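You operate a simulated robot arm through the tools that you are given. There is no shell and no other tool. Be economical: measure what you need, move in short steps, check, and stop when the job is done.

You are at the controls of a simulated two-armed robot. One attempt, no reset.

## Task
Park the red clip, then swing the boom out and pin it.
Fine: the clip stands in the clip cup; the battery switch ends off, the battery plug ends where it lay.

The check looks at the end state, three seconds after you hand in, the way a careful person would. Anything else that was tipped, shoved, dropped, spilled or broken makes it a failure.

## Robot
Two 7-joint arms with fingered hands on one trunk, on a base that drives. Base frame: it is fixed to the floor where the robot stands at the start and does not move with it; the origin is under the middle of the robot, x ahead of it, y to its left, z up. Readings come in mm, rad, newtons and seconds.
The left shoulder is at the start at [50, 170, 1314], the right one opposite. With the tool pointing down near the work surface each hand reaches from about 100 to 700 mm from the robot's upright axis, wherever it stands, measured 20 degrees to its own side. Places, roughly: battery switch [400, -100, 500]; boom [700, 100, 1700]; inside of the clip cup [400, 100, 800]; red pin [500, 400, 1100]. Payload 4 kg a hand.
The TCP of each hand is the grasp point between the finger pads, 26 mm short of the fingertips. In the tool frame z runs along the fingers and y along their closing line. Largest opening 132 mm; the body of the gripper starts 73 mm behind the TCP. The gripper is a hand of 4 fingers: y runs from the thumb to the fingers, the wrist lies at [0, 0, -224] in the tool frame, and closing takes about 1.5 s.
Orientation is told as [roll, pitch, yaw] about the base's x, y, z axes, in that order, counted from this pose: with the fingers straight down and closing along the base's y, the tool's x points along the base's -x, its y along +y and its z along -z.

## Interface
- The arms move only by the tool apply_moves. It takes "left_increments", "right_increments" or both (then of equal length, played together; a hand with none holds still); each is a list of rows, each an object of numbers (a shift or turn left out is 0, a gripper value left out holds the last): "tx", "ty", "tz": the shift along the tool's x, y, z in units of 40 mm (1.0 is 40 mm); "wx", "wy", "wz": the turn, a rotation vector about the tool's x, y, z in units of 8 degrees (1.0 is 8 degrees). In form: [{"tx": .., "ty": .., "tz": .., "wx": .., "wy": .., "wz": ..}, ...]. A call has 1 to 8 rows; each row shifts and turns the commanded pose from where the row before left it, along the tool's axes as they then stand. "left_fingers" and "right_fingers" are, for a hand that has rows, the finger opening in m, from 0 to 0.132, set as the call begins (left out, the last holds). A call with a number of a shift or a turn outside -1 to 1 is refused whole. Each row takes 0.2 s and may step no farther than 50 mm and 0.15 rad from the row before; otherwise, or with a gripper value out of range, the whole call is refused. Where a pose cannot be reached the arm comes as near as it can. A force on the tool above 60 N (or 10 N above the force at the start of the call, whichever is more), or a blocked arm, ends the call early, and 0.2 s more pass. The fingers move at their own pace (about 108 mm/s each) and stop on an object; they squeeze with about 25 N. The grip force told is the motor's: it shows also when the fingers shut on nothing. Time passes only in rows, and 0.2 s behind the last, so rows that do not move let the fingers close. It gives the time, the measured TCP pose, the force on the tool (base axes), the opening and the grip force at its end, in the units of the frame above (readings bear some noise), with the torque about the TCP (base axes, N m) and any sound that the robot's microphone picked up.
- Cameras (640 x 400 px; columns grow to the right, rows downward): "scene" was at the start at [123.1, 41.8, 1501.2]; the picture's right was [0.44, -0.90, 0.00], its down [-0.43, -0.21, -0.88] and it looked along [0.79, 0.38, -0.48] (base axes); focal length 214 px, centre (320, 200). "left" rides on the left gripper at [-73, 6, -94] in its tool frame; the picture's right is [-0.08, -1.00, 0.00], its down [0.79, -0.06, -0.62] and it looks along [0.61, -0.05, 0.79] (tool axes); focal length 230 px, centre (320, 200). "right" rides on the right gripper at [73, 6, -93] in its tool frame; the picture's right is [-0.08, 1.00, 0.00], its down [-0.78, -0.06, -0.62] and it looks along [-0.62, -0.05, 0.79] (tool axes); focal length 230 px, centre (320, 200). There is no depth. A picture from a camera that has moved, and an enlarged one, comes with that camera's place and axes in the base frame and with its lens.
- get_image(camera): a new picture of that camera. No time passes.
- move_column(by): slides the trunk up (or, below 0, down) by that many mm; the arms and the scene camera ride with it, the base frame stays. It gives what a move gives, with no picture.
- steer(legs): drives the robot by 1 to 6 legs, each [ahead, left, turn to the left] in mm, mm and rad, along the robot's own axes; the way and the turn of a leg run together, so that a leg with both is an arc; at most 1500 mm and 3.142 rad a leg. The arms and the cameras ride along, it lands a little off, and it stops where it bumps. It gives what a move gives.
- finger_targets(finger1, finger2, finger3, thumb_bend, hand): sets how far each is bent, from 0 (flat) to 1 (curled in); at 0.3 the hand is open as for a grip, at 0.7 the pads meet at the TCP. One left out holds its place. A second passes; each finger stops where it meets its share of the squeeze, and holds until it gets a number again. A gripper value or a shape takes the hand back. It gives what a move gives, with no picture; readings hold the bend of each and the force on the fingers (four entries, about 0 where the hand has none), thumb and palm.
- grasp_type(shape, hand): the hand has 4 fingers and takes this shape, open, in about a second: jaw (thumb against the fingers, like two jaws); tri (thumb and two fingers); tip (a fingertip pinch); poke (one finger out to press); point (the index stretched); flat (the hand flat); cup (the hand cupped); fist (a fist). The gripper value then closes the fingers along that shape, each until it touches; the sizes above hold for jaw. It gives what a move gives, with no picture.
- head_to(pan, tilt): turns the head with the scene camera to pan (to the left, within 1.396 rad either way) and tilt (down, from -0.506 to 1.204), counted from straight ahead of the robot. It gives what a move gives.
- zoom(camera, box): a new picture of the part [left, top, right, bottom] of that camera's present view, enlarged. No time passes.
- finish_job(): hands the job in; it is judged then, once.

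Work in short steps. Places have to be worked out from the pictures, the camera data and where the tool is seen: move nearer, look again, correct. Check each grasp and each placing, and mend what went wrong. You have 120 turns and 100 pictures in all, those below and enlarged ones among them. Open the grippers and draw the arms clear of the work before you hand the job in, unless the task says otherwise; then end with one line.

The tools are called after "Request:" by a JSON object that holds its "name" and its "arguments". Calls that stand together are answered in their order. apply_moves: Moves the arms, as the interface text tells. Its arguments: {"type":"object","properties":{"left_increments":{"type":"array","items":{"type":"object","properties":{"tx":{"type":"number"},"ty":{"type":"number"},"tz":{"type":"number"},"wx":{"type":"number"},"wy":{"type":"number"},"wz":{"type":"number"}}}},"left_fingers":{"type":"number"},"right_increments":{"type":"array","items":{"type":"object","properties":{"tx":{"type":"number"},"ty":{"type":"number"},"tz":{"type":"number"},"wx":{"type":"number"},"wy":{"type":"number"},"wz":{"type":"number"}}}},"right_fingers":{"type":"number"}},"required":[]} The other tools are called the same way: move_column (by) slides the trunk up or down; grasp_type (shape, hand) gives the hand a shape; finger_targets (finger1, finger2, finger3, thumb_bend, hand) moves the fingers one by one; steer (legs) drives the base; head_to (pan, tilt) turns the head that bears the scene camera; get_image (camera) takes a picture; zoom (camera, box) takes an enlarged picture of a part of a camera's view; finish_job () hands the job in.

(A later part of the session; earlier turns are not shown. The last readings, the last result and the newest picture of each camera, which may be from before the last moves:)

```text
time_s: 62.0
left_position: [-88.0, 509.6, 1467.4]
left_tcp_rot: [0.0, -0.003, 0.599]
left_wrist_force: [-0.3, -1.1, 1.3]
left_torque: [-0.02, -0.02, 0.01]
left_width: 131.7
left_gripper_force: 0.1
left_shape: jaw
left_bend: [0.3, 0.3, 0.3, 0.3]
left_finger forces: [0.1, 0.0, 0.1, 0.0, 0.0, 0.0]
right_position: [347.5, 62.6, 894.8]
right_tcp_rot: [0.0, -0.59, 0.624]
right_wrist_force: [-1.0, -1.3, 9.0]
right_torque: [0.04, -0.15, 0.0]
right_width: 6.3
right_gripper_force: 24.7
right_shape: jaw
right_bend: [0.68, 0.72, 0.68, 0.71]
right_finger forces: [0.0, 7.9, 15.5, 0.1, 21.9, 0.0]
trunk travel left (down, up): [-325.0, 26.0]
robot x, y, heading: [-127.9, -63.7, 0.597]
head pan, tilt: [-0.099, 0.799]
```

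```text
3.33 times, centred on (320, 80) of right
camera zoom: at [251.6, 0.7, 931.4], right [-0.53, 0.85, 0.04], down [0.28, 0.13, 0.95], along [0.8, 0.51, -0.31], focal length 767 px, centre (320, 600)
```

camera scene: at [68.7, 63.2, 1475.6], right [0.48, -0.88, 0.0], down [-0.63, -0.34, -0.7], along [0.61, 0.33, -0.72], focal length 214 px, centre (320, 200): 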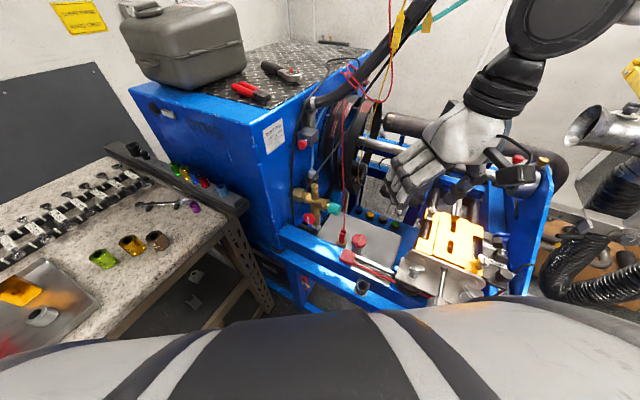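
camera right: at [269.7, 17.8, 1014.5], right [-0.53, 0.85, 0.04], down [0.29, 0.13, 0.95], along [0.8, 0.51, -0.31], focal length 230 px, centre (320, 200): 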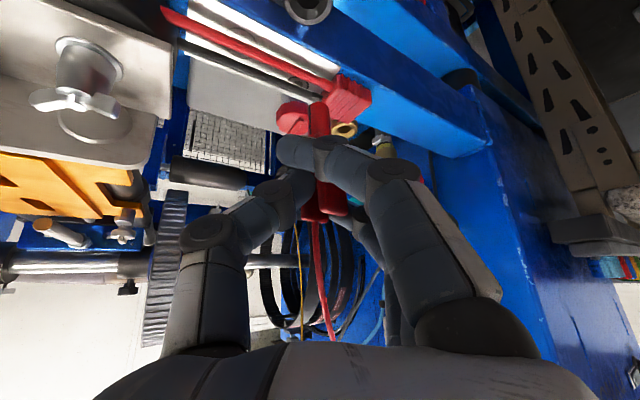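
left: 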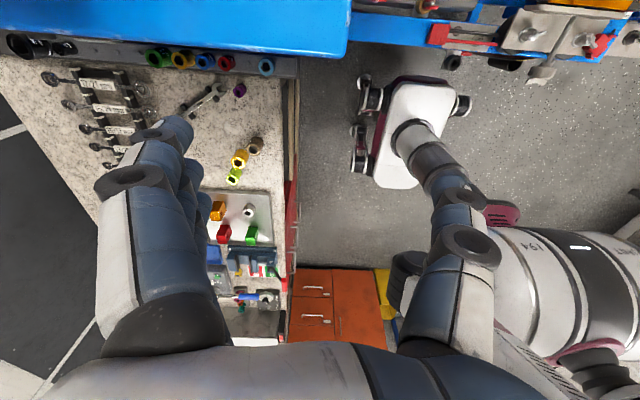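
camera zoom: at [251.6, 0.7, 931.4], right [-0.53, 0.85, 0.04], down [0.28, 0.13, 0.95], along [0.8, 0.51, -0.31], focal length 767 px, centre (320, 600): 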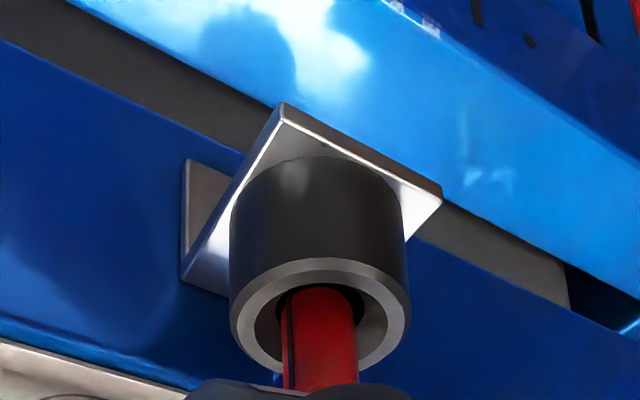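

The tip appears inside the hole. I continue down 16 mm in small steps.

Request:
{"name": "apply_moves", "arguments": {"right_increments": [{"tx": 0.055, "tz": 0.083}, {"tx": 0.055, "tz": 0.083}, {"tx": 0.055, "tz": 0.083}, {"tx": 0.055, "tz": 0.083}]}}

Request:
{"name": "zoom", "arguments": {"camera": "right", "box": [240, 20, 400, 140]}}

```text
time_s: 63.0
left_position: [-86.6, 509.9, 1467.4]
left_tcp_rot: [-0.002, -0.001, 0.599]
left_wrist_force: [0.0, -0.4, 0.9]
left_torque: [-0.01, -0.01, 0.0]
left_width: 131.8
left_gripper_force: 0.0
left_shape: jaw
left_bend: [0.3, 0.3, 0.3, 0.3]
left_finger forces: [0.1, 0.0, 0.0, 0.0, 0.0, 0.1]
right_position: [348.6, 61.9, 877.3]
right_tcp_rot: [0.0, -0.587, 0.623]
right_wrist_force: [-1.5, -0.4, 0.1]
right_torque: [-0.03, 0.08, 0.01]
right_width: 6.0
right_gripper_force: 24.8
right_shape: jaw
right_bend: [0.68, 0.72, 0.68, 0.71]
right_finger forces: [0.0, 9.0, 15.5, 0.1, 20.9, 0.0]
trunk travel left (down, up): [-325.0, 26.0]
robot x, y, heading: [-130.0, -60.3, 0.601]
head pan, tilt: [-0.099, 0.799]
```

```text
3.33 times, centred on (320, 80) of right
camera zoom: at [253.3, 0.7, 913.9], right [-0.53, 0.85, 0.04], down [0.29, 0.13, 0.95], along [0.8, 0.51, -0.31], focal length 767 px, centre (320, 600)
```

zoom: 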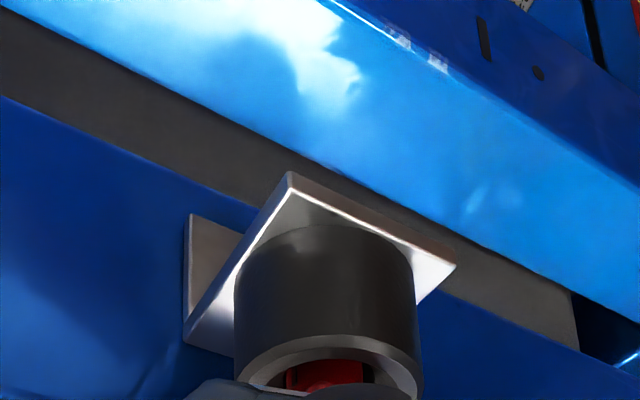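

It slides in freely (0 N). I lower another 10 mm to find the bottom, watching for finger contact.

Request:
{"name": "apply_moves", "arguments": {"right_increments": [{"tx": 0.07, "tz": 0.104}, {"tx": 0.07, "tz": 0.104}]}}

Request:
{"name": "get_image", "arguments": {"camera": "right"}}

```text
time_s: 63.6
left_position: [-90.7, 508.9, 1468.3]
left_tcp_rot: [0.001, -0.003, 0.597]
left_wrist_force: [0.0, -0.7, -0.8]
left_torque: [-0.02, -0.01, -0.03]
left_width: 131.9
left_gripper_force: 0.1
left_shape: jaw
left_bend: [0.3, 0.3, 0.3, 0.3]
left_finger forces: [0.0, 0.0, 0.0, 0.0, 0.1, 0.0]
right_position: [346.7, 63.3, 873.2]
right_tcp_rot: [-0.001, -0.603, 0.622]
right_wrist_force: [-4.5, -3.8, 45.7]
right_torque: [0.38, -0.52, 0.03]
right_width: 8.2
right_gripper_force: 25.2
right_shape: jaw
right_bend: [0.68, 0.72, 0.69, 0.72]
right_finger forces: [0.0, 11.8, 20.6, 0.0, 28.9, 0.0]
trunk travel left (down, up): [-325.0, 26.0]
robot x, y, heading: [-127.9, -62.3, 0.601]
head pan, tilt: [-0.099, 0.799]
```

```text
41 pictures are left
camera right: at [251.5, 1.4, 907.3], right [-0.53, 0.85, 0.04], down [0.28, 0.13, 0.95], along [0.8, 0.52, -0.3], focal length 230 px, centre (320, 200)
```

right: 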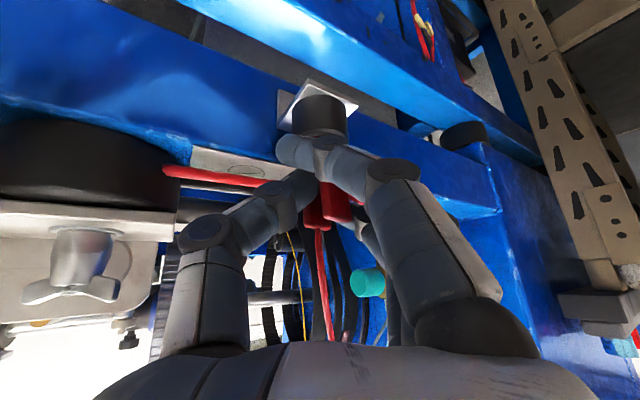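

It bottomed out (46 N via the clip). I relieve 6 mm, then open to 70 mm.

Request:
{"name": "apply_moves", "arguments": {"right_increments": [{"tx": -0.083, "tz": -0.125}]}}

Request:
{"name": "apply_moves", "arguments": {"right_increments": [{}, {}, {}, {}, {}], "right_fingers": 0.07}}

Request:
{"name": "get_image", "arguments": {"camera": "right"}}

```text
time_s: 64.0
left_position: [-88.1, 509.1, 1468.2]
left_tcp_rot: [-0.001, -0.001, 0.6]
left_wrist_force: [0.9, -0.5, 0.3]
left_torque: [-0.01, 0.0, 0.03]
left_width: 131.7
left_gripper_force: 0.1
left_shape: jaw
left_bend: [0.3, 0.3, 0.3, 0.3]
left_finger forces: [0.1, 0.0, 0.0, 0.0, 0.0, 0.0]
right_position: [347.1, 60.8, 872.4]
right_tcp_rot: [-0.001, -0.588, 0.622]
right_wrist_force: [-2.0, -0.6, 17.9]
right_torque: [0.18, -0.17, 0.02]
right_width: 7.7
right_gripper_force: 25.1
right_shape: jaw
right_bend: [0.68, 0.72, 0.69, 0.72]
right_finger forces: [0.0, 9.2, 18.9, 0.0, 24.1, 0.0]
trunk travel left (down, up): [-325.0, 26.0]
robot x, y, heading: [-123.5, -61.6, 0.6]
head pan, tilt: [-0.099, 0.799]
```

```text
time_s: 65.2
left_position: [-86.1, 508.8, 1467.7]
left_tcp_rot: [0.0, 0.0, 0.598]
left_wrist_force: [0.2, 0.5, -0.2]
left_torque: [-0.01, 0.01, -0.01]
left_width: 131.9
left_gripper_force: 0.1
left_shape: jaw
left_bend: [0.3, 0.3, 0.3, 0.3]
left_finger forces: [0.0, 0.0, 0.0, 0.1, 0.1, 0.1]
right_position: [347.8, 61.5, 873.5]
right_tcp_rot: [-0.001, -0.589, 0.623]
right_wrist_force: [-0.7, 0.1, 1.0]
right_torque: [-0.01, 0.0, -0.01]
right_width: 69.5
right_gripper_force: 0.1
right_shape: jaw
right_bend: [0.72, 0.72, 0.72, 0.7]
right_finger forces: [0.0, 0.1, 0.1, 0.0, 0.0, 0.0]
trunk travel left (down, up): [-325.0, 26.0]
robot x, y, heading: [-129.6, -63.4, 0.595]
head pan, tilt: [-0.099, 0.799]
```

```text
40 pictures are left
camera right: at [252.9, 0.2, 909.7], right [-0.53, 0.85, 0.04], down [0.29, 0.13, 0.95], along [0.8, 0.51, -0.31], focal length 230 px, centre (320, 200)
```

right: 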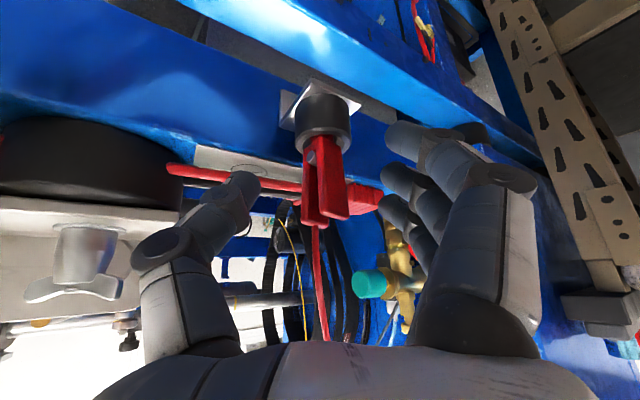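

The clip stands in the black cup. I retract along the fingers and check.

Request:
{"name": "apply_moves", "arguments": {"right_increments": [{"tz": -0.8}, {"tz": -1}, {"tz": -1}, {"tz": -1}, {"tz": -1, "tx": -0.5}, {"tx": -1}, {"tx": -1}]}}

Request:
{"name": "zoom", "arguments": {"camera": "scene", "box": [280, 40, 460, 280]}}

```text
time_s: 66.8
left_position: [-86.9, 509.5, 1467.5]
left_tcp_rot: [0.0, 0.001, 0.597]
left_wrist_force: [-0.2, 0.2, -0.4]
left_torque: [-0.02, -0.02, 0.02]
left_width: 132.0
left_gripper_force: 0.1
left_shape: jaw
left_bend: [0.3, 0.3, 0.3, 0.3]
left_finger forces: [0.0, 0.0, 0.1, 0.0, 0.0, 0.1]
right_position: [346.1, 75.4, 1077.1]
right_tcp_rot: [-0.002, -0.59, 0.624]
right_wrist_force: [-0.9, -1.1, -0.4]
right_torque: [0.01, 0.0, -0.01]
right_width: 69.4
right_gripper_force: 0.0
right_shape: jaw
right_bend: [0.72, 0.72, 0.72, 0.7]
right_finger forces: [0.0, 0.1, 0.0, 0.0, 0.0, 0.1]
right hand out of reach, approached as far as the arm can: row 4, 5
trunk travel left (down, up): [-325.0, 26.0]
robot x, y, heading: [-127.3, -60.8, 0.597]
head pan, tilt: [-0.099, 0.799]
```

```text
1.67 times, centred on (370, 160) of scene
camera zoom: at [-23.0, 1.2, 1475.6], right [0.48, -0.88, 0.0], down [-0.63, -0.34, -0.7], along [0.61, 0.33, -0.72], focal length 358 px, centre (237, 267)
```

zoom: 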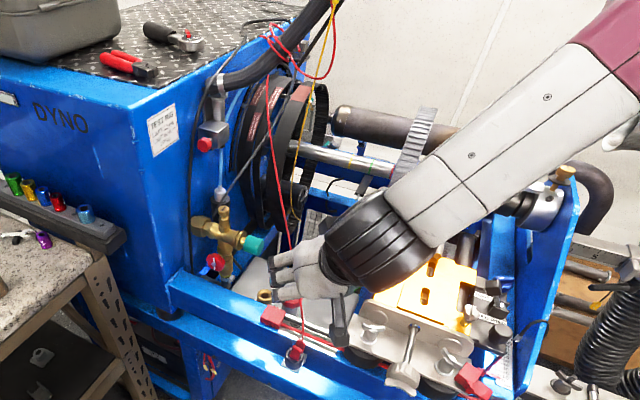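

The clip is parked. The red knob triangulates to (549,388,1126), its axis along −x. I turn the robot back to face the bench squarely for both hands.

Request:
{"name": "steer", "arguments": {"legs": [[0, 0, -0.3], [0, 0, -0.3]]}}

Request:
{"name": "apply_moves", "arguments": {"left_increments": [{"wy": -1}, {"wy": -1}, {"wy": -1}, {"wy": -1}, {"wy": -1}, {"wy": -1}, {"wy": -1}, {"wy": -1}], "right_increments": [{"tx": -0.4, "tz": -0.6}, {"tx": -0.4, "tz": -0.6}, {"tx": -0.4, "tz": -0.6}, {"tx": -0.4, "tz": -0.6}, {"ty": -1}, {"ty": -1}, {}, {}]}}

Request:
{"name": "apply_moves", "arguments": {"left_increments": [{"wy": -1}, {"wy": -1}, {"wy": -1}, {"wy": -0.25, "wz": 0.7}, {"wz": 1}, {"wz": 1}, {"wz": 1}, {"wz": 1}]}}

```text
time_s: 69.2
left_position: [231.5, 385.1, 1468.1]
left_tcp_rot: [0.002, 0.0, -0.004]
left_wrist_force: [0.3, -0.5, 0.2]
left_torque: [-0.01, 0.02, -0.02]
left_width: 131.8
left_gripper_force: 0.1
left_shape: jaw
left_bend: [0.3, 0.3, 0.3, 0.3]
left_finger forces: [0.1, 0.0, 0.0, 0.0, 0.1, 0.0]
right_position: [340.5, -218.4, 1076.2]
right_tcp_rot: [-0.001, -0.589, 0.016]
right_wrist_force: [-0.2, -0.6, -0.6]
right_torque: [-0.01, -0.02, 0.0]
right_width: 69.5
right_gripper_force: 0.1
right_shape: jaw
right_bend: [0.72, 0.72, 0.72, 0.7]
right_finger forces: [0.0, 0.1, 0.0, 0.0, 0.0, 0.0]
trunk travel left (down, up): [-325.0, 26.0]
robot x, y, heading: [-129.0, -63.2, -0.01]
head pan, tilt: [-0.099, 0.799]
```

```text
time_s: 71.0
left_position: [228.6, 390.7, 1465.1]
left_tcp_rot: [-0.067, -1.131, 0.057]
left_wrist_force: [0.1, -0.3, -0.1]
left_torque: [0.0, 0.01, 0.04]
left_width: 131.9
left_gripper_force: 0.0
left_shape: jaw
left_bend: [0.3, 0.3, 0.3, 0.3]
left_finger forces: [0.0, 0.1, 0.1, 0.0, 0.0, 0.0]
right_position: [343.3, -297.7, 1193.8]
right_tcp_rot: [-0.003, -0.59, 0.019]
right_wrist_force: [1.3, 0.0, 0.9]
right_torque: [-0.02, 0.02, 0.02]
right_width: 69.5
right_gripper_force: 0.0
right_shape: jaw
right_bend: [0.72, 0.72, 0.72, 0.7]
right_finger forces: [0.1, 0.0, 0.0, 0.1, 0.1, 0.0]
trunk travel left (down, up): [-325.0, 26.0]
robot x, y, heading: [-128.0, -62.6, -0.005]
head pan, tilt: [-0.099, 0.799]
```

```text
time_s: 72.8
left_position: [232.2, 385.1, 1467.9]
left_tcp_rot: [1.572, -0.911, -1.578]
left_wrist_force: [-0.3, -0.1, -0.2]
left_torque: [0.01, -0.02, -0.01]
left_width: 132.0
left_gripper_force: 0.0
left_shape: jaw
left_bend: [0.3, 0.3, 0.3, 0.3]
left_finger forces: [0.0, 0.1, 0.1, 0.0, 0.0, 0.0]
right_position: [342.6, -297.4, 1193.0]
right_tcp_rot: [-0.003, -0.589, 0.017]
right_wrist_force: [-0.3, -0.2, 0.0]
right_torque: [0.0, -0.02, 0.01]
right_width: 69.3
right_gripper_force: 0.1
right_shape: jaw
right_bend: [0.72, 0.72, 0.72, 0.7]
right_finger forces: [0.0, 0.0, 0.0, 0.0, 0.0, 0.0]
trunk travel left (down, up): [-325.0, 26.0]
robot x, y, heading: [-125.5, -61.7, -0.009]
head pan, tilt: [-0.099, 0.799]
```

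I finish the wrist turn, then descend to knob height in front of it.

Request:
{"name": "apply_moves", "arguments": {"left_increments": [{"wz": 1}, {"wz": 1}, {"wz": 1}, {"wz": 1}, {"wz": 1}, {"wz": 1}, {"wz": 0.53}]}}

Request:
{"name": "apply_moves", "arguments": {"left_increments": [{"ty": -1}, {"ty": -1}, {"ty": -1}, {"ty": -1}, {"ty": -1}, {"ty": -1}, {"ty": -1}, {"ty": -1}], "left_fingers": 0.09}}

Request:
{"name": "get_image", "arguments": {"camera": "left"}}

```text
time_s: 74.4
left_position: [231.6, 386.6, 1468.8]
left_tcp_rot: [1.57, 0.001, -1.577]
left_wrist_force: [-0.7, -0.5, 0.3]
left_torque: [0.01, 0.0, -0.01]
left_width: 132.1
left_gripper_force: 0.0
left_shape: jaw
left_bend: [0.3, 0.3, 0.3, 0.3]
left_finger forces: [0.1, 0.0, 0.0, 0.0, 0.0, 0.1]
right_position: [342.9, -296.5, 1192.4]
right_tcp_rot: [-0.003, -0.59, 0.02]
right_wrist_force: [0.4, 0.1, 0.8]
right_torque: [0.03, 0.0, 0.0]
right_width: 69.3
right_gripper_force: 0.2
right_shape: jaw
right_bend: [0.72, 0.72, 0.72, 0.7]
right_finger forces: [0.0, 0.1, 0.0, 0.0, 0.0, 0.1]
trunk travel left (down, up): [-325.0, 26.0]
robot x, y, heading: [-130.8, -62.9, -0.009]
head pan, tilt: [-0.099, 0.799]
```

```text
time_s: 76.2
left_position: [264.6, 440.7, 1174.7]
left_tcp_rot: [1.567, -0.004, -1.577]
left_wrist_force: [-0.1, 0.6, -0.2]
left_torque: [-0.03, -0.01, -0.01]
left_width: 90.4
left_gripper_force: 0.2
left_shape: jaw
left_bend: [0.68, 0.68, 0.68, 0.65]
left_finger forces: [0.0, 0.0, 0.0, 0.1, 0.0, 0.1]
left hand out of reach, approached as far as the arm can: row 1, 2, 3, 4, 7, 8
right_position: [343.5, -295.6, 1191.6]
right_tcp_rot: [-0.001, -0.588, 0.019]
right_wrist_force: [0.7, 0.4, 0.4]
right_torque: [0.0, 0.0, 0.02]
right_width: 69.8
right_gripper_force: 0.0
right_shape: jaw
right_bend: [0.72, 0.72, 0.72, 0.7]
right_finger forces: [0.1, 0.0, 0.1, 0.0, 0.0, 0.0]
trunk travel left (down, up): [-325.0, 26.0]
robot x, y, heading: [-124.4, -65.5, -0.005]
head pan, tilt: [-0.099, 0.799]
```

```text
38 pictures are left
camera left: at [172.3, 366.5, 1182.9], right [0.0, -0.08, -1.0], down [-0.61, 0.79, -0.06], along [0.79, 0.61, -0.05], focal length 230 px, centre (320, 200)
```

left: 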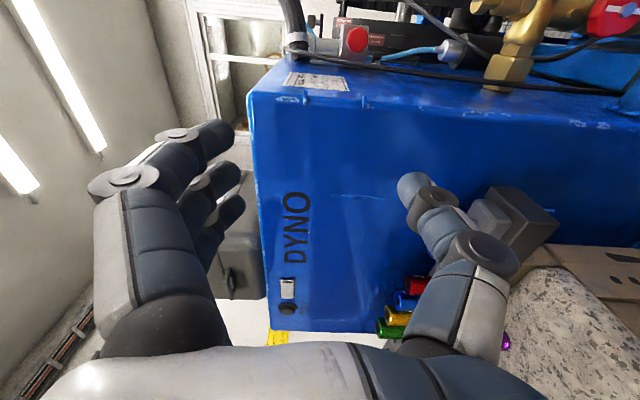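

The left arm was cramped and drifted; the knob re-measures at (549,382,1131). I move forward where the arm has room.

Request:
{"name": "apply_moves", "arguments": {"left_increments": [{"tz": 1}, {"tz": 1}, {"tz": 1}, {"tz": 1}]}}

Request:
{"name": "get_image", "arguments": {"camera": "left"}}

```text
time_s: 77.0
left_position: [369.1, 437.7, 1170.0]
left_tcp_rot: [1.555, -0.006, -1.572]
left_wrist_force: [-39.4, -15.2, -2.2]
left_torque: [0.86, -2.41, 0.12]
left_width: 89.6
left_gripper_force: 0.1
left_shape: jaw
left_bend: [0.68, 0.71, 0.71, 0.65]
left_finger forces: [0.1, 20.1, 20.4, 0.1, 0.0, 0.0]
right_position: [341.2, -297.7, 1194.1]
right_tcp_rot: [-0.002, -0.589, 0.022]
right_wrist_force: [1.6, 0.4, -0.7]
right_torque: [-0.04, 0.03, -0.02]
right_width: 69.4
right_gripper_force: 0.1
right_shape: jaw
right_bend: [0.72, 0.72, 0.72, 0.7]
right_finger forces: [0.1, 0.0, 0.1, 0.1, 0.0, 0.0]
trunk travel left (down, up): [-325.0, 26.0]
robot x, y, heading: [-131.5, -66.8, -0.002]
head pan, tilt: [-0.099, 0.799]
stopped in row 4 (left hand): the force on the tool passed its limit at 87 N (the readings are from after the stop); the commanded pose is now the measured one
```

```text
37 pictures are left
camera left: at [276.1, 363.6, 1178.6], right [-0.01, -0.08, -1.0], down [-0.62, 0.79, -0.06], along [0.79, 0.61, -0.06], focal length 230 px, centre (320, 200)
```

left: 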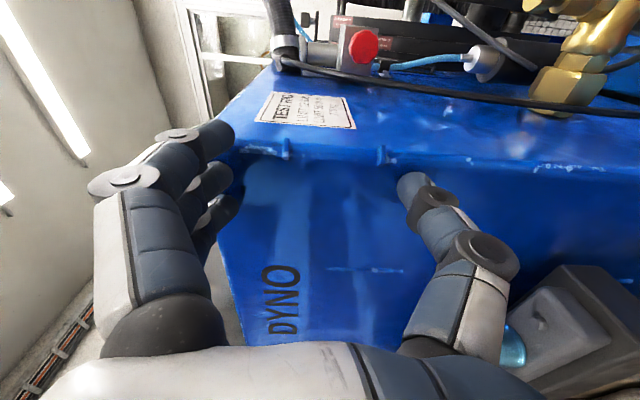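

I touched the cabinet front because y had drifted to 438. I back off 40 mm, then shift to y≈374 and z≈1131.

Request:
{"name": "apply_moves", "arguments": {"left_increments": [{"tz": -1}, {"tx": -0.8}, {"tx": -0.8}, {"ty": -1}, {"tz": 0.5}]}}

Request:
{"name": "get_image", "arguments": {"camera": "left"}}

```text
time_s: 78.2
left_position: [354.1, 375.0, 1132.7]
left_tcp_rot: [1.559, -0.006, -1.571]
left_wrist_force: [-0.6, 0.1, 0.6]
left_torque: [-0.01, 0.0, 0.01]
left_width: 90.1
left_gripper_force: 0.2
left_shape: jaw
left_bend: [0.68, 0.69, 0.69, 0.65]
left_finger forces: [0.1, 0.1, 0.0, 0.0, 0.0, 0.0]
right_position: [343.8, -297.2, 1193.3]
right_tcp_rot: [0.0, -0.591, 0.021]
right_wrist_force: [-0.3, -0.5, -0.7]
right_torque: [-0.01, -0.02, -0.04]
right_width: 69.7
right_gripper_force: 0.0
right_shape: jaw
right_bend: [0.72, 0.72, 0.72, 0.7]
right_finger forces: [0.0, 0.0, 0.0, 0.0, 0.1, 0.1]
trunk travel left (down, up): [-325.0, 26.0]
robot x, y, heading: [-127.1, -62.4, -0.003]
head pan, tilt: [-0.099, 0.799]
```

```text
36 pictures are left
camera left: at [261.2, 300.6, 1140.9], right [-0.01, -0.08, -1.0], down [-0.62, 0.78, -0.06], along [0.79, 0.61, -0.06], focal length 230 px, centre (320, 200)
```

left: 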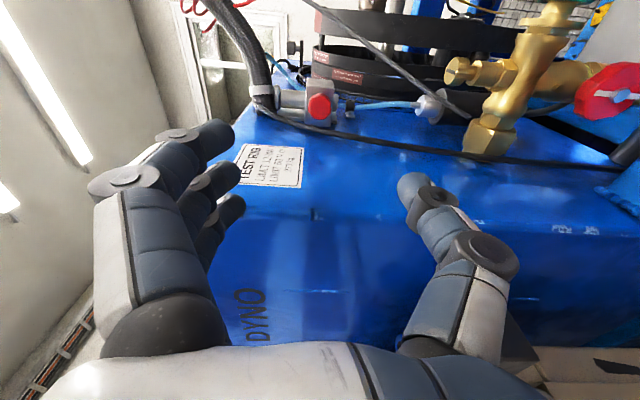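

Knob estimate (~540,379,1131). I advance to x≈470 at y≈370 and look.

Request:
{"name": "apply_moves", "arguments": {"left_increments": [{"tz": 0.97, "tx": -0.1}, {"tz": 0.97}, {"tz": 0.97}]}}

Request:
{"name": "get_image", "arguments": {"camera": "left"}}

```text
time_s: 79.0
left_position: [472.3, 371.0, 1128.6]
left_tcp_rot: [1.555, -0.006, -1.569]
left_wrist_force: [0.5, 0.3, -0.8]
left_torque: [0.03, -0.01, -0.01]
left_width: 89.7
left_gripper_force: 0.1
left_shape: jaw
left_bend: [0.68, 0.69, 0.69, 0.65]
left_finger forces: [0.1, 0.1, 0.0, 0.1, 0.0, 0.0]
right_position: [343.6, -296.7, 1192.4]
right_tcp_rot: [0.0, -0.589, 0.021]
right_wrist_force: [0.7, -0.4, -0.3]
right_torque: [0.02, 0.03, -0.03]
right_width: 69.3
right_gripper_force: 0.0
right_shape: jaw
right_bend: [0.72, 0.72, 0.72, 0.7]
right_finger forces: [0.0, 0.0, 0.0, 0.0, 0.0, 0.1]
trunk travel left (down, up): [-325.0, 26.0]
robot x, y, heading: [-129.8, -60.3, 0.002]
head pan, tilt: [-0.099, 0.799]
```

```text
35 pictures are left
camera left: at [380.3, 297.9, 1138.3], right [-0.01, -0.08, -1.0], down [-0.62, 0.79, -0.06], along [0.79, 0.61, -0.06], focal length 230 px, centre (320, 200)
```

left: 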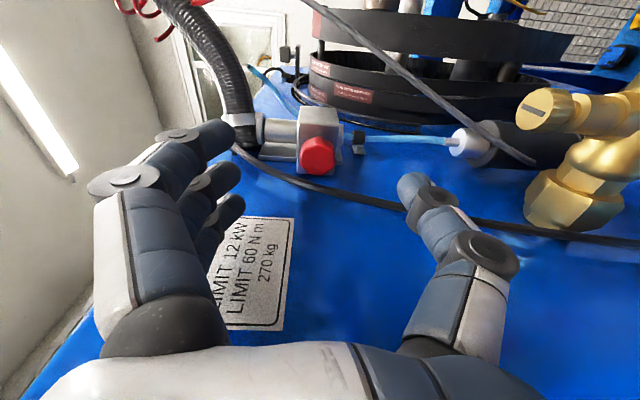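

Knob re-measured at (547,381,1132). I advance to x≈538 and look before closing.

Request:
{"name": "apply_moves", "arguments": {"left_increments": [{"tz": 0.82, "tx": 0.13, "ty": 0.08}, {"tz": 0.82}]}}

Request:
{"name": "get_image", "arguments": {"camera": "left"}}

```text
time_s: 79.6
left_position: [537.5, 375.2, 1132.8]
left_tcp_rot: [1.559, -0.006, -1.569]
left_wrist_force: [-0.9, 0.0, -0.6]
left_torque: [-0.03, -0.02, -0.02]
left_width: 89.9
left_gripper_force: 0.0
left_shape: jaw
left_bend: [0.68, 0.69, 0.69, 0.65]
left_finger forces: [0.0, 0.0, 0.1, 0.1, 0.1, 0.0]
right_position: [343.5, -295.3, 1193.5]
right_tcp_rot: [-0.002, -0.589, 0.021]
right_wrist_force: [-0.2, -0.7, 0.0]
right_torque: [0.0, -0.02, 0.02]
right_width: 69.3
right_gripper_force: 0.1
right_shape: jaw
right_bend: [0.72, 0.72, 0.72, 0.7]
right_finger forces: [0.0, 0.0, 0.1, 0.0, 0.1, 0.1]
trunk travel left (down, up): [-325.0, 26.0]
robot x, y, heading: [-127.9, -65.1, 0.001]
head pan, tilt: [-0.099, 0.799]
```

```text
34 pictures are left
camera left: at [445.3, 301.6, 1141.1], right [-0.01, -0.08, -1.0], down [-0.62, 0.78, -0.06], along [0.79, 0.61, -0.06], focal length 230 px, centre (320, 200)
```

left: 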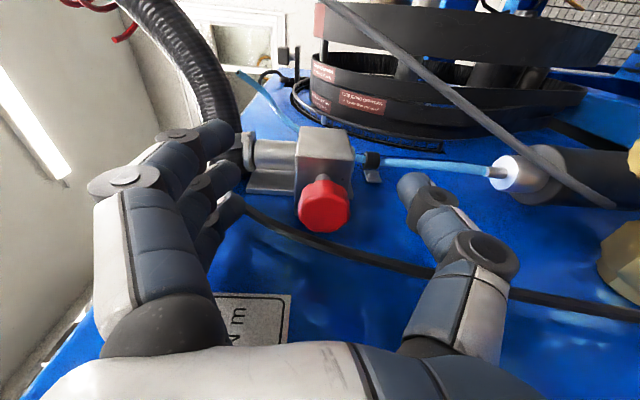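

The knob sits exactly at the grasp point. I close the left hand on it.

Request:
{"name": "apply_moves", "arguments": {"left_increments": [{}, {}, {}, {}, {}, {}], "left_fingers": 0.0}}

Request:
{"name": "get_image", "arguments": {"camera": "left"}}

```text
time_s: 81.0
left_position: [536.7, 375.1, 1129.7]
left_tcp_rot: [1.554, -0.008, -1.572]
left_wrist_force: [0.4, -4.1, -13.5]
left_torque: [0.02, 0.04, -0.06]
left_width: 3.1
left_gripper_force: 25.0
left_shape: jaw
left_bend: [0.67, 0.7, 0.64, 0.74]
left_finger forces: [0.0, 6.8, 5.6, 0.1, 23.3, 0.0]
right_position: [344.6, -296.6, 1192.0]
right_tcp_rot: [-0.001, -0.588, 0.02]
right_wrist_force: [1.2, 0.6, -0.5]
right_torque: [0.0, 0.0, -0.02]
right_width: 69.6
right_gripper_force: 0.1
right_shape: jaw
right_bend: [0.72, 0.72, 0.72, 0.7]
right_finger forces: [0.0, 0.1, 0.0, 0.1, 0.1, 0.0]
trunk travel left (down, up): [-325.0, 26.0]
robot x, y, heading: [-127.6, -60.5, -0.005]
head pan, tilt: [-0.099, 0.799]
```

```text
33 pictures are left
camera left: at [445.5, 301.4, 1139.4], right [-0.02, -0.08, -1.0], down [-0.62, 0.79, -0.06], along [0.79, 0.61, -0.07], focal length 230 px, centre (320, 200)
```

left: 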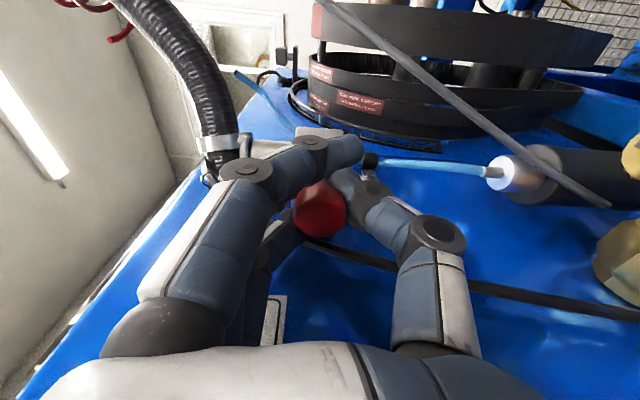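

The knob is gripped. I pull it gently 12 mm toward −x and read the force.

Request:
{"name": "apply_moves", "arguments": {"left_increments": [{"tz": -0.1}, {"tz": -0.1}, {"tz": -0.1}]}}

Request:
{"name": "get_image", "arguments": {"camera": "left"}}

```text
time_s: 81.8
left_position: [524.0, 375.4, 1132.3]
left_tcp_rot: [1.553, -0.007, -1.573]
left_wrist_force: [-0.2, -7.7, -16.0]
left_torque: [-0.08, 0.1, -0.09]
left_width: 3.5
left_gripper_force: 25.0
left_shape: jaw
left_bend: [0.67, 0.7, 0.65, 0.74]
left_finger forces: [0.0, 6.8, 5.0, 0.0, 24.8, 0.0]
right_position: [345.4, -296.0, 1191.8]
right_tcp_rot: [-0.002, -0.588, 0.02]
right_wrist_force: [0.1, -0.4, 0.3]
right_torque: [0.0, -0.01, -0.03]
right_width: 69.7
right_gripper_force: 0.0
right_shape: jaw
right_bend: [0.72, 0.72, 0.72, 0.7]
right_finger forces: [0.0, 0.0, 0.0, 0.1, 0.0, 0.0]
trunk travel left (down, up): [-325.0, 26.0]
robot x, y, heading: [-127.0, -62.7, -0.004]
head pan, tilt: [-0.099, 0.799]
```

```text
32 pictures are left
camera left: at [431.7, 301.6, 1139.9], right [-0.02, -0.08, -1.0], down [-0.62, 0.79, -0.06], along [0.79, 0.61, -0.06], focal length 230 px, centre (320, 200)
```

left: 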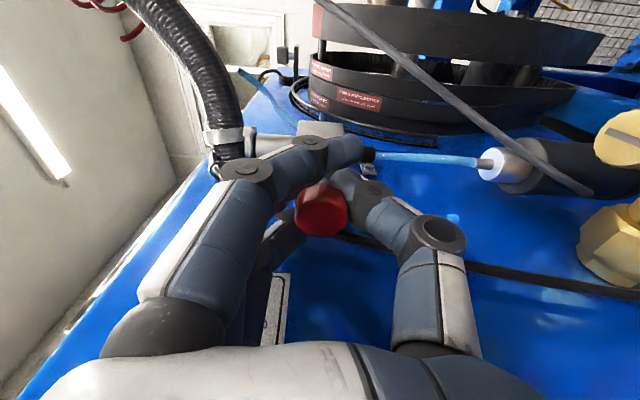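

The knob follows without spring force. I pull 20 mm more, watching for an end stop.

Request:
{"name": "apply_moves", "arguments": {"left_increments": [{"tz": -0.12}, {"tz": -0.12}, {"tz": -0.12}, {"tz": -0.12}]}}

Request:
{"name": "zoom", "arguments": {"camera": "left", "box": [220, 100, 420, 260]}}

```text
time_s: 82.8
left_position: [514.6, 374.7, 1131.1]
left_tcp_rot: [1.557, -0.007, -1.574]
left_wrist_force: [54.0, 2.3, -9.6]
left_torque: [-0.17, -0.2, -0.47]
left_width: 0.8
left_gripper_force: 25.3
left_shape: jaw
left_bend: [0.67, 0.67, 0.59, 0.71]
left_finger forces: [0.1, 10.3, 20.8, 0.0, 27.4, 0.1]
right_position: [351.1, -295.6, 1189.8]
right_tcp_rot: [-0.002, -0.582, 0.019]
right_wrist_force: [0.1, 0.7, 0.4]
right_torque: [-0.01, 0.01, -0.02]
right_width: 69.5
right_gripper_force: 0.1
right_shape: jaw
right_bend: [0.72, 0.72, 0.72, 0.7]
right_finger forces: [0.1, 0.1, 0.0, 0.1, 0.1, 0.1]
trunk travel left (down, up): [-325.0, 26.0]
robot x, y, heading: [-124.4, -60.3, -0.007]
head pan, tilt: [-0.099, 0.799]
```

```text
2.50 times, centred on (320, 180) of left
camera zoom: at [421.1, 301.5, 1139.6], right [-0.01, -0.08, -1.0], down [-0.61, 0.79, -0.06], along [0.79, 0.61, -0.06], focal length 575 px, centre (320, 250)
```

zoom: 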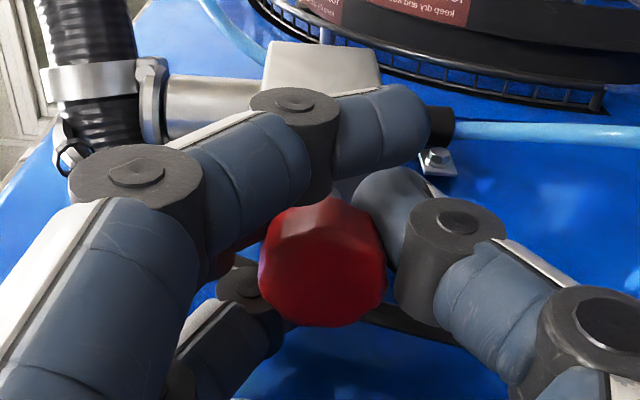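

End stop at ~22 mm of travel. I relax the pull, open the hand, and see whether the pin stays out.

Request:
{"name": "apply_moves", "arguments": {"left_increments": [{"tz": 0.2}]}}

Request:
{"name": "apply_moves", "arguments": {"left_increments": [{}, {}, {}, {}], "left_fingers": 0.08}}

Request:
{"name": "zoom", "arguments": {"camera": "left", "box": [220, 100, 420, 260]}}

```text
time_s: 83.2
left_position: [515.2, 375.8, 1130.6]
left_tcp_rot: [1.555, -0.007, -1.573]
left_wrist_force: [30.9, -4.6, -5.8]
left_torque: [0.0, -0.11, -0.3]
left_width: 0.2
left_gripper_force: 25.2
left_shape: jaw
left_bend: [0.67, 0.67, 0.6, 0.71]
left_finger forces: [0.0, 11.0, 12.3, 0.1, 24.0, 0.0]
right_position: [348.3, -295.7, 1191.2]
right_tcp_rot: [-0.003, -0.585, 0.021]
right_wrist_force: [0.7, 0.8, 0.3]
right_torque: [0.01, -0.02, -0.02]
right_width: 69.5
right_gripper_force: 0.1
right_shape: jaw
right_bend: [0.72, 0.72, 0.72, 0.7]
right_finger forces: [0.0, 0.0, 0.0, 0.1, 0.1, 0.0]
trunk travel left (down, up): [-325.0, 26.0]
robot x, y, heading: [-128.4, -59.8, 0.004]
head pan, tilt: [-0.099, 0.799]
```

```text
time_s: 84.2
left_position: [511.1, 376.0, 1133.0]
left_tcp_rot: [1.557, -0.006, -1.57]
left_wrist_force: [0.3, 0.2, -0.2]
left_torque: [0.02, 0.0, -0.02]
left_width: 80.0
left_gripper_force: 0.1
left_shape: jaw
left_bend: [0.71, 0.71, 0.71, 0.7]
left_finger forces: [0.0, 0.0, 0.1, 0.0, 0.0, 0.0]
right_position: [344.2, -295.2, 1193.3]
right_tcp_rot: [-0.002, -0.588, 0.021]
right_wrist_force: [-0.7, 0.1, 0.2]
right_torque: [0.01, 0.0, -0.02]
right_width: 69.6
right_gripper_force: 0.0
right_shape: jaw
right_bend: [0.72, 0.72, 0.72, 0.7]
right_finger forces: [0.0, 0.0, 0.0, 0.1, 0.0, 0.1]
trunk travel left (down, up): [-325.0, 26.0]
robot x, y, heading: [-127.6, -58.0, 0.005]
head pan, tilt: [-0.099, 0.799]
```

```text
2.50 times, centred on (320, 180) of left
camera zoom: at [418.8, 302.3, 1140.9], right [-0.01, -0.08, -1.0], down [-0.62, 0.78, -0.06], along [0.79, 0.61, -0.06], focal length 575 px, centre (320, 250)
```

zoom: 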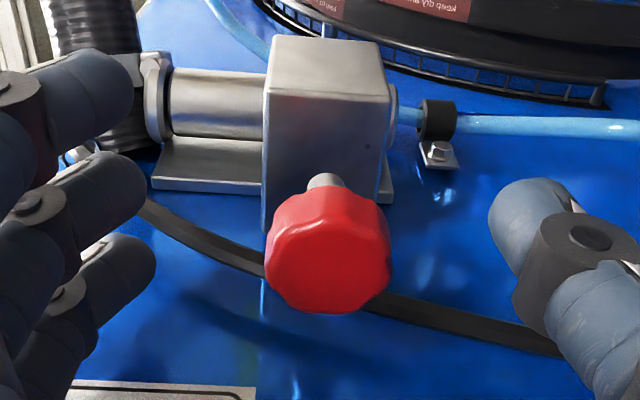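

The pin stays out on its own. I pull the left hand back clear and look at the boom hose to plan the right hand's push.

Request:
{"name": "apply_moves", "arguments": {"left_increments": [{"tz": -1}, {"tz": -1}, {"tz": -1}]}}

Request:
{"name": "head_to", "arguments": {"pan": 0.25, "tilt": -0.05}}

Request:
{"name": "get_image", "arguments": {"camera": "scene"}}

```text
time_s: 85.0
left_position: [389.0, 375.9, 1135.6]
left_tcp_rot: [1.558, -0.007, -1.571]
left_wrist_force: [-0.4, 1.3, 0.6]
left_torque: [0.0, 0.01, -0.01]
left_width: 79.9
left_gripper_force: 0.0
left_shape: jaw
left_bend: [0.71, 0.71, 0.71, 0.7]
left_finger forces: [0.0, 0.0, 0.0, 0.1, 0.1, 0.1]
right_position: [342.3, -295.8, 1194.5]
right_tcp_rot: [-0.003, -0.59, 0.019]
right_wrist_force: [0.4, 0.2, 0.1]
right_torque: [0.01, -0.01, 0.03]
right_width: 69.5
right_gripper_force: 0.0
right_shape: jaw
right_bend: [0.72, 0.72, 0.72, 0.7]
right_finger forces: [0.0, 0.1, 0.1, 0.0, 0.1, 0.1]
trunk travel left (down, up): [-325.0, 26.0]
robot x, y, heading: [-128.0, -64.0, -0.001]
head pan, tilt: [-0.099, 0.799]
```

```text
time_s: 86.2
left_position: [390.0, 376.3, 1135.2]
left_tcp_rot: [1.559, -0.005, -1.572]
left_wrist_force: [0.2, -0.1, 0.2]
left_torque: [0.0, -0.02, 0.02]
left_width: 79.9
left_gripper_force: 0.1
left_shape: jaw
left_bend: [0.71, 0.71, 0.71, 0.7]
left_finger forces: [0.0, 0.0, 0.1, 0.0, 0.1, 0.1]
right_position: [342.7, -296.6, 1193.5]
right_tcp_rot: [-0.001, -0.588, 0.022]
right_wrist_force: [-0.4, 0.2, -0.5]
right_torque: [0.0, 0.01, -0.02]
right_width: 69.4
right_gripper_force: 0.1
right_shape: jaw
right_bend: [0.72, 0.72, 0.72, 0.7]
right_finger forces: [0.0, 0.0, 0.1, 0.0, 0.2, 0.0]
trunk travel left (down, up): [-325.0, 26.0]
robot x, y, heading: [-125.6, -62.2, 0.001]
head pan, tilt: [0.25, -0.051]
```

```text
29 pictures are left
camera scene: at [-0.5, -39.2, 1552.1], right [0.24, -0.97, 0.0], down [0.05, 0.01, -1.0], along [0.97, 0.24, 0.05], focal length 214 px, centre (320, 200)
```

scene: 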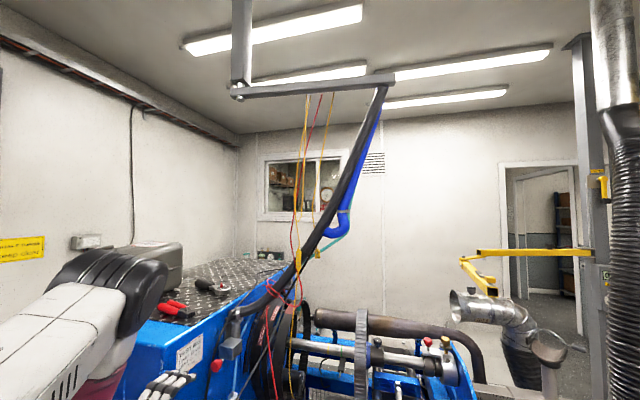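

Hose points: (629,148,1464) and (652,44,1646). I back the left hand 60 mm, pitch the right hand level while rising, then drive 60 mm forward.

Request:
{"name": "apply_moves", "arguments": {"left_increments": [{"tz": -0.75}, {"tz": -0.75}, {}, {}, {}, {}, {}, {}], "right_increments": [{"wy": -1, "tx": -0.8}, {"wy": -1, "tx": -0.9}, {"wy": -1, "tx": -1}, {"wy": -1, "tx": -1}, {"wy": -1, "tx": -1}, {"wy": -1, "tx": -1}, {"wy": -1, "tx": -1, "ty": 0.4}, {"tx": -1, "ty": 0.6}]}}

Request:
{"name": "steer", "arguments": {"legs": [[60, 0, 0]]}}

Request:
{"name": "get_image", "arguments": {"camera": "right"}}

```text
time_s: 88.0
left_position: [330.7, 376.9, 1134.2]
left_tcp_rot: [1.558, -0.007, -1.57]
left_wrist_force: [-0.6, 0.2, -0.3]
left_torque: [0.02, 0.01, 0.01]
left_width: 79.8
left_gripper_force: 0.0
left_shape: jaw
left_bend: [0.71, 0.71, 0.71, 0.7]
left_finger forces: [0.0, 0.1, 0.0, 0.1, 0.0, 0.1]
right_position: [475.5, -252.2, 1455.6]
right_tcp_rot: [-0.723, -1.568, 0.743]
right_wrist_force: [-0.3, 0.2, -0.2]
right_torque: [0.03, 0.01, -0.01]
right_width: 69.8
right_gripper_force: 0.1
right_shape: jaw
right_bend: [0.72, 0.72, 0.72, 0.7]
right_finger forces: [0.0, 0.0, 0.1, 0.0, 0.1, 0.0]
trunk travel left (down, up): [-325.0, 26.0]
robot x, y, heading: [-129.2, -60.2, -0.003]
head pan, tilt: [0.25, -0.051]
```

```text
time_s: 89.0
left_position: [393.9, 373.7, 1132.6]
left_tcp_rot: [1.557, -0.008, -1.571]
left_wrist_force: [0.0, 0.0, 0.7]
left_torque: [-0.01, 0.0, -0.02]
left_width: 80.1
left_gripper_force: 0.0
left_shape: jaw
left_bend: [0.71, 0.71, 0.71, 0.7]
left_finger forces: [0.0, 0.1, 0.1, 0.0, 0.0, 0.1]
right_position: [539.0, -254.1, 1452.6]
right_tcp_rot: [-0.206, -1.566, 0.225]
right_wrist_force: [0.2, -0.6, -0.8]
right_torque: [0.02, -0.04, 0.01]
right_width: 69.5
right_gripper_force: 0.1
right_shape: jaw
right_bend: [0.72, 0.72, 0.72, 0.7]
right_finger forces: [0.0, 0.0, 0.0, 0.1, 0.0, 0.1]
trunk travel left (down, up): [-325.0, 26.0]
robot x, y, heading: [-66.0, -64.5, -0.005]
head pan, tilt: [0.25, -0.051]
```

```text
28 pictures are left
camera right: at [444.2, -250.7, 1380.2], right [-0.02, 1.0, 0.08], down [-0.61, -0.07, 0.79], along [0.79, -0.03, 0.61], focal length 230 px, centre (320, 200)
```

right: 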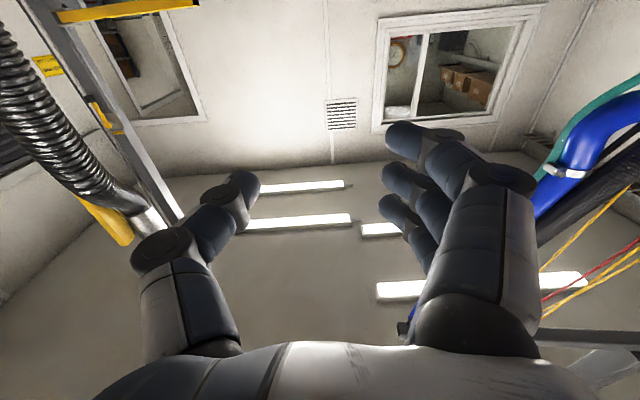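

To test the swing direction, I bring the right hand in front of the hose near (650,25,1680), open wide and rolled so it can straddle it.

Request:
{"name": "apply_moves", "arguments": {"right_increments": [{"tx": -0.71, "ty": 0.85}, {"tx": -0.71, "ty": 0.85}, {"tx": -0.71, "ty": 0.85}, {"tx": -0.71, "ty": 0.85}, {"tx": -0.71, "ty": 0.85}, {"tx": -0.71, "ty": 0.85}, {"tx": -0.71, "ty": 0.85}, {"tx": -0.71, "ty": 0.85}], "right_fingers": 0.132}}

Request:
{"name": "apply_moves", "arguments": {"right_increments": [{"wz": 1}, {"wz": 1}, {"wz": 1}, {"wz": 0.6}]}}

Request:
{"name": "get_image", "arguments": {"camera": "right"}}

Request:
{"name": "get_image", "arguments": {"camera": "scene"}}

```text
time_s: 90.8
left_position: [392.0, 375.9, 1133.2]
left_tcp_rot: [1.558, -0.007, -1.571]
left_wrist_force: [1.0, -0.4, -0.5]
left_torque: [-0.01, -0.02, -0.02]
left_width: 79.7
left_gripper_force: 0.0
left_shape: jaw
left_bend: [0.71, 0.71, 0.71, 0.7]
left_finger forces: [0.1, 0.0, 0.0, 0.0, 0.0, 0.0]
right_position: [530.9, 21.9, 1681.3]
right_tcp_rot: [-0.734, -1.564, 0.754]
right_wrist_force: [0.0, 0.1, -0.1]
right_torque: [0.02, 0.0, -0.02]
right_width: 131.9
right_gripper_force: 0.1
right_shape: jaw
right_bend: [0.3, 0.3, 0.3, 0.3]
right_finger forces: [0.0, 0.1, 0.0, 0.1, 0.0, 0.0]
trunk travel left (down, up): [-325.0, 26.0]
robot x, y, heading: [-65.9, -60.5, -0.004]
head pan, tilt: [0.25, -0.051]
```

```text
time_s: 91.8
left_position: [392.4, 374.3, 1133.8]
left_tcp_rot: [1.557, -0.007, -1.571]
left_wrist_force: [0.9, -0.3, 0.4]
left_torque: [-0.01, -0.01, 0.02]
left_width: 80.2
left_gripper_force: 0.1
left_shape: jaw
left_bend: [0.71, 0.71, 0.71, 0.7]
left_finger forces: [0.0, 0.1, 0.0, 0.1, 0.0, 0.0]
right_position: [533.7, 14.7, 1683.9]
right_tcp_rot: [1.561, -1.061, -1.546]
right_wrist_force: [0.9, 0.0, 0.3]
right_torque: [0.01, 0.02, 0.03]
right_width: 131.5
right_gripper_force: 0.0
right_shape: jaw
right_bend: [0.3, 0.3, 0.3, 0.3]
right_finger forces: [0.0, 0.1, 0.1, 0.0, 0.0, 0.0]
trunk travel left (down, up): [-325.0, 26.0]
robot x, y, heading: [-65.8, -64.1, -0.001]
head pan, tilt: [0.25, -0.051]
```

```text
27 pictures are left
camera right: at [437.6, 53.4, 1622.0], right [-0.01, 0.83, 0.55], down [-0.61, -0.45, 0.66], along [0.8, -0.33, 0.51], focal length 230 px, centre (320, 200)
```

right: 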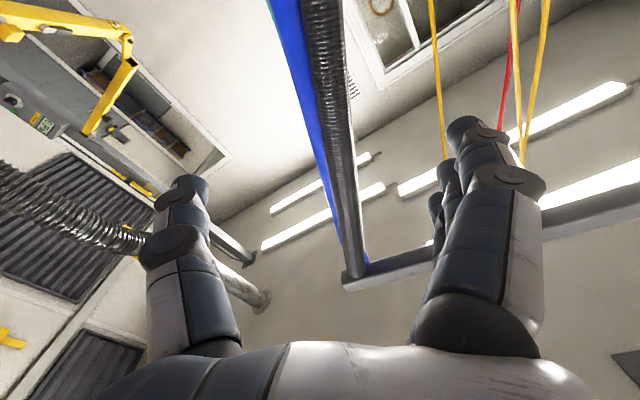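

```text
26 pictures are left
camera scene: at [60.5, -39.3, 1552.2], right [0.24, -0.97, 0.0], down [0.05, 0.01, -1.0], along [0.97, 0.24, 0.05], focal length 214 px, centre (320, 200)
```

scene: 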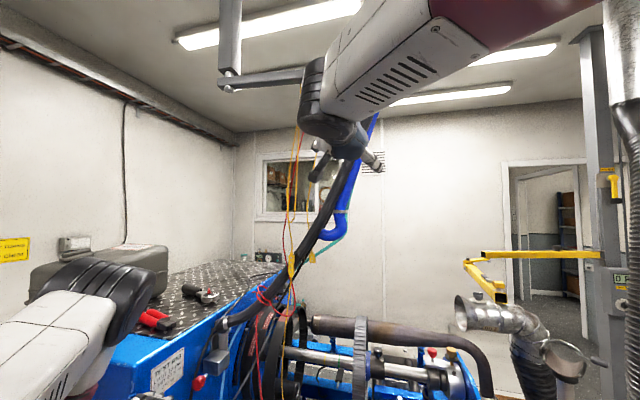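

The hose is centred between thumb and fingers. I advance 110 mm to straddle it.

Request:
{"name": "apply_moves", "arguments": {"right_increments": [{"tz": 0.9}, {"tz": 0.9}, {"tz": 0.9}]}}

Request:
{"name": "get_image", "arguments": {"camera": "right"}}

```text
time_s: 92.8
left_position: [387.8, 376.7, 1134.7]
left_tcp_rot: [1.562, -0.008, -1.57]
left_wrist_force: [-0.7, 0.5, -1.0]
left_torque: [-0.02, 0.04, -0.01]
left_width: 79.9
left_gripper_force: 0.2
left_shape: jaw
left_bend: [0.71, 0.71, 0.71, 0.7]
left_finger forces: [0.0, 0.1, 0.0, 0.1, 0.0, 0.0]
right_position: [644.1, -47.0, 1719.6]
right_tcp_rot: [1.603, -0.982, -1.631]
right_wrist_force: [-13.4, 6.0, -4.3]
right_torque: [-0.48, -0.63, 0.89]
right_width: 132.0
right_gripper_force: 0.0
right_shape: jaw
right_bend: [0.27, 0.26, 0.25, 0.3]
right_finger forces: [2.0, 3.6, 5.8, 0.1, 0.1, 0.0]
trunk travel left (down, up): [-325.0, 26.0]
robot x, y, heading: [-66.0, -59.9, 0.003]
head pan, tilt: [0.25, -0.051]
stopped in row 3 (right hand): the arm was blocked; the commanded pose is now the measured one
```

```text
25 pictures are left
camera right: at [553.1, 1.4, 1661.1], right [0.01, 0.79, 0.62], down [-0.64, -0.47, 0.61], along [0.77, -0.41, 0.5], focal length 230 px, centre (320, 200)
```

right: 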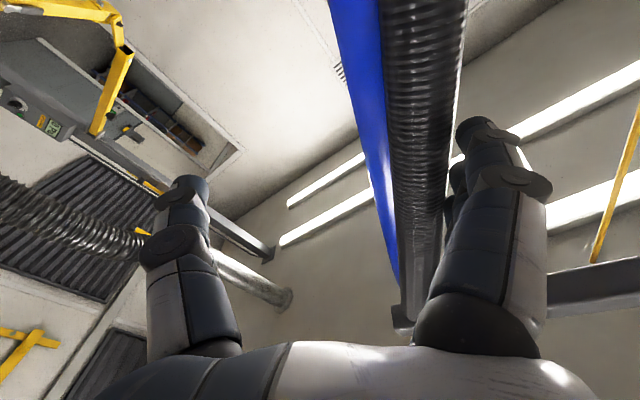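

The arm got blocked and slid sideways against the hose. I retreat and look at the situation.

Request:
{"name": "apply_moves", "arguments": {"right_increments": [{"tz": -0.9}, {"tz": -0.9}, {"tz": -0.9}]}}

Request:
{"name": "get_image", "arguments": {"camera": "scene"}}

```text
time_s: 93.5
left_position: [390.0, 374.5, 1133.6]
left_tcp_rot: [1.561, -0.006, -1.571]
left_wrist_force: [0.0, -0.4, 0.3]
left_torque: [0.02, -0.01, -0.04]
left_width: 79.7
left_gripper_force: 0.2
left_shape: jaw
left_bend: [0.71, 0.71, 0.71, 0.7]
left_finger forces: [0.0, 0.1, 0.0, 0.0, 0.0, 0.0]
right_position: [537.8, -37.8, 1715.6]
right_tcp_rot: [1.604, -0.991, -1.627]
right_wrist_force: [-0.4, -0.7, 0.1]
right_torque: [0.0, 0.03, 0.03]
right_width: 131.7
right_gripper_force: 0.0
right_shape: jaw
right_bend: [0.3, 0.3, 0.3, 0.3]
right_finger forces: [0.1, 0.0, 0.0, 0.0, 0.1, 0.0]
trunk travel left (down, up): [-325.0, 26.0]
robot x, y, heading: [-65.0, -64.2, 0.003]
head pan, tilt: [0.25, -0.051]
```

```text
24 pictures are left
camera scene: at [58.8, -39.2, 1552.3], right [0.25, -0.97, 0.0], down [0.05, 0.01, -1.0], along [0.97, 0.24, 0.05], focal length 214 px, centre (320, 200)
```

scene: 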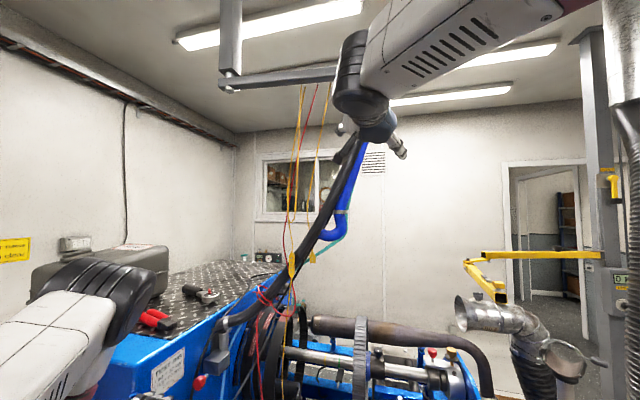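

No visible boom motion; the forearm likely met the overhead channel. I go lower on the hose, to (540,120,1500), before approaching again.

Request:
{"name": "apply_moves", "arguments": {"right_increments": [{"tx": 0.96, "ty": 0.04}, {"tx": 0.96, "ty": 0.04}, {"tx": 0.96, "ty": 0.04}, {"tx": 0.96, "ty": 0.04}, {"tx": 0.96, "ty": 0.04}, {"tx": 0.96, "ty": 0.04}, {"tx": 0.96, "ty": 0.04}]}}

Request:
{"name": "get_image", "arguments": {"camera": "right"}}

```text
time_s: 95.3
left_position: [389.9, 374.3, 1134.1]
left_tcp_rot: [1.56, -0.004, -1.571]
left_wrist_force: [0.3, -0.3, 1.3]
left_torque: [0.0, 0.02, 0.03]
left_width: 80.0
left_gripper_force: 0.1
left_shape: jaw
left_bend: [0.71, 0.71, 0.71, 0.7]
left_finger forces: [0.1, 0.1, 0.0, 0.0, 0.1, 0.0]
right_position: [569.1, 60.6, 1545.9]
right_tcp_rot: [1.609, -0.887, -1.694]
right_wrist_force: [-0.5, -0.7, 0.7]
right_torque: [0.01, -0.02, 0.04]
right_width: 132.0
right_gripper_force: 0.0
right_shape: jaw
right_bend: [0.3, 0.3, 0.3, 0.3]
right_finger forces: [0.0, 0.1, 0.1, 0.0, 0.0, 0.1]
trunk travel left (down, up): [-325.0, 26.0]
robot x, y, heading: [-66.4, -61.5, -0.0]
head pan, tilt: [0.25, -0.051]
stopped in row 7 (right hand): the arm was blocked; the commanded pose is now the measured one
```

```text
23 pictures are left
camera right: at [480.9, 117.9, 1488.5], right [0.05, 0.72, 0.69], down [-0.68, -0.48, 0.55], along [0.73, -0.49, 0.47], focal length 230 px, centre (320, 200)
```

right: 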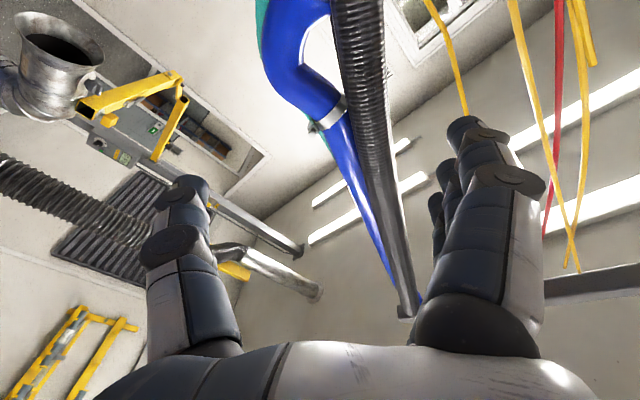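

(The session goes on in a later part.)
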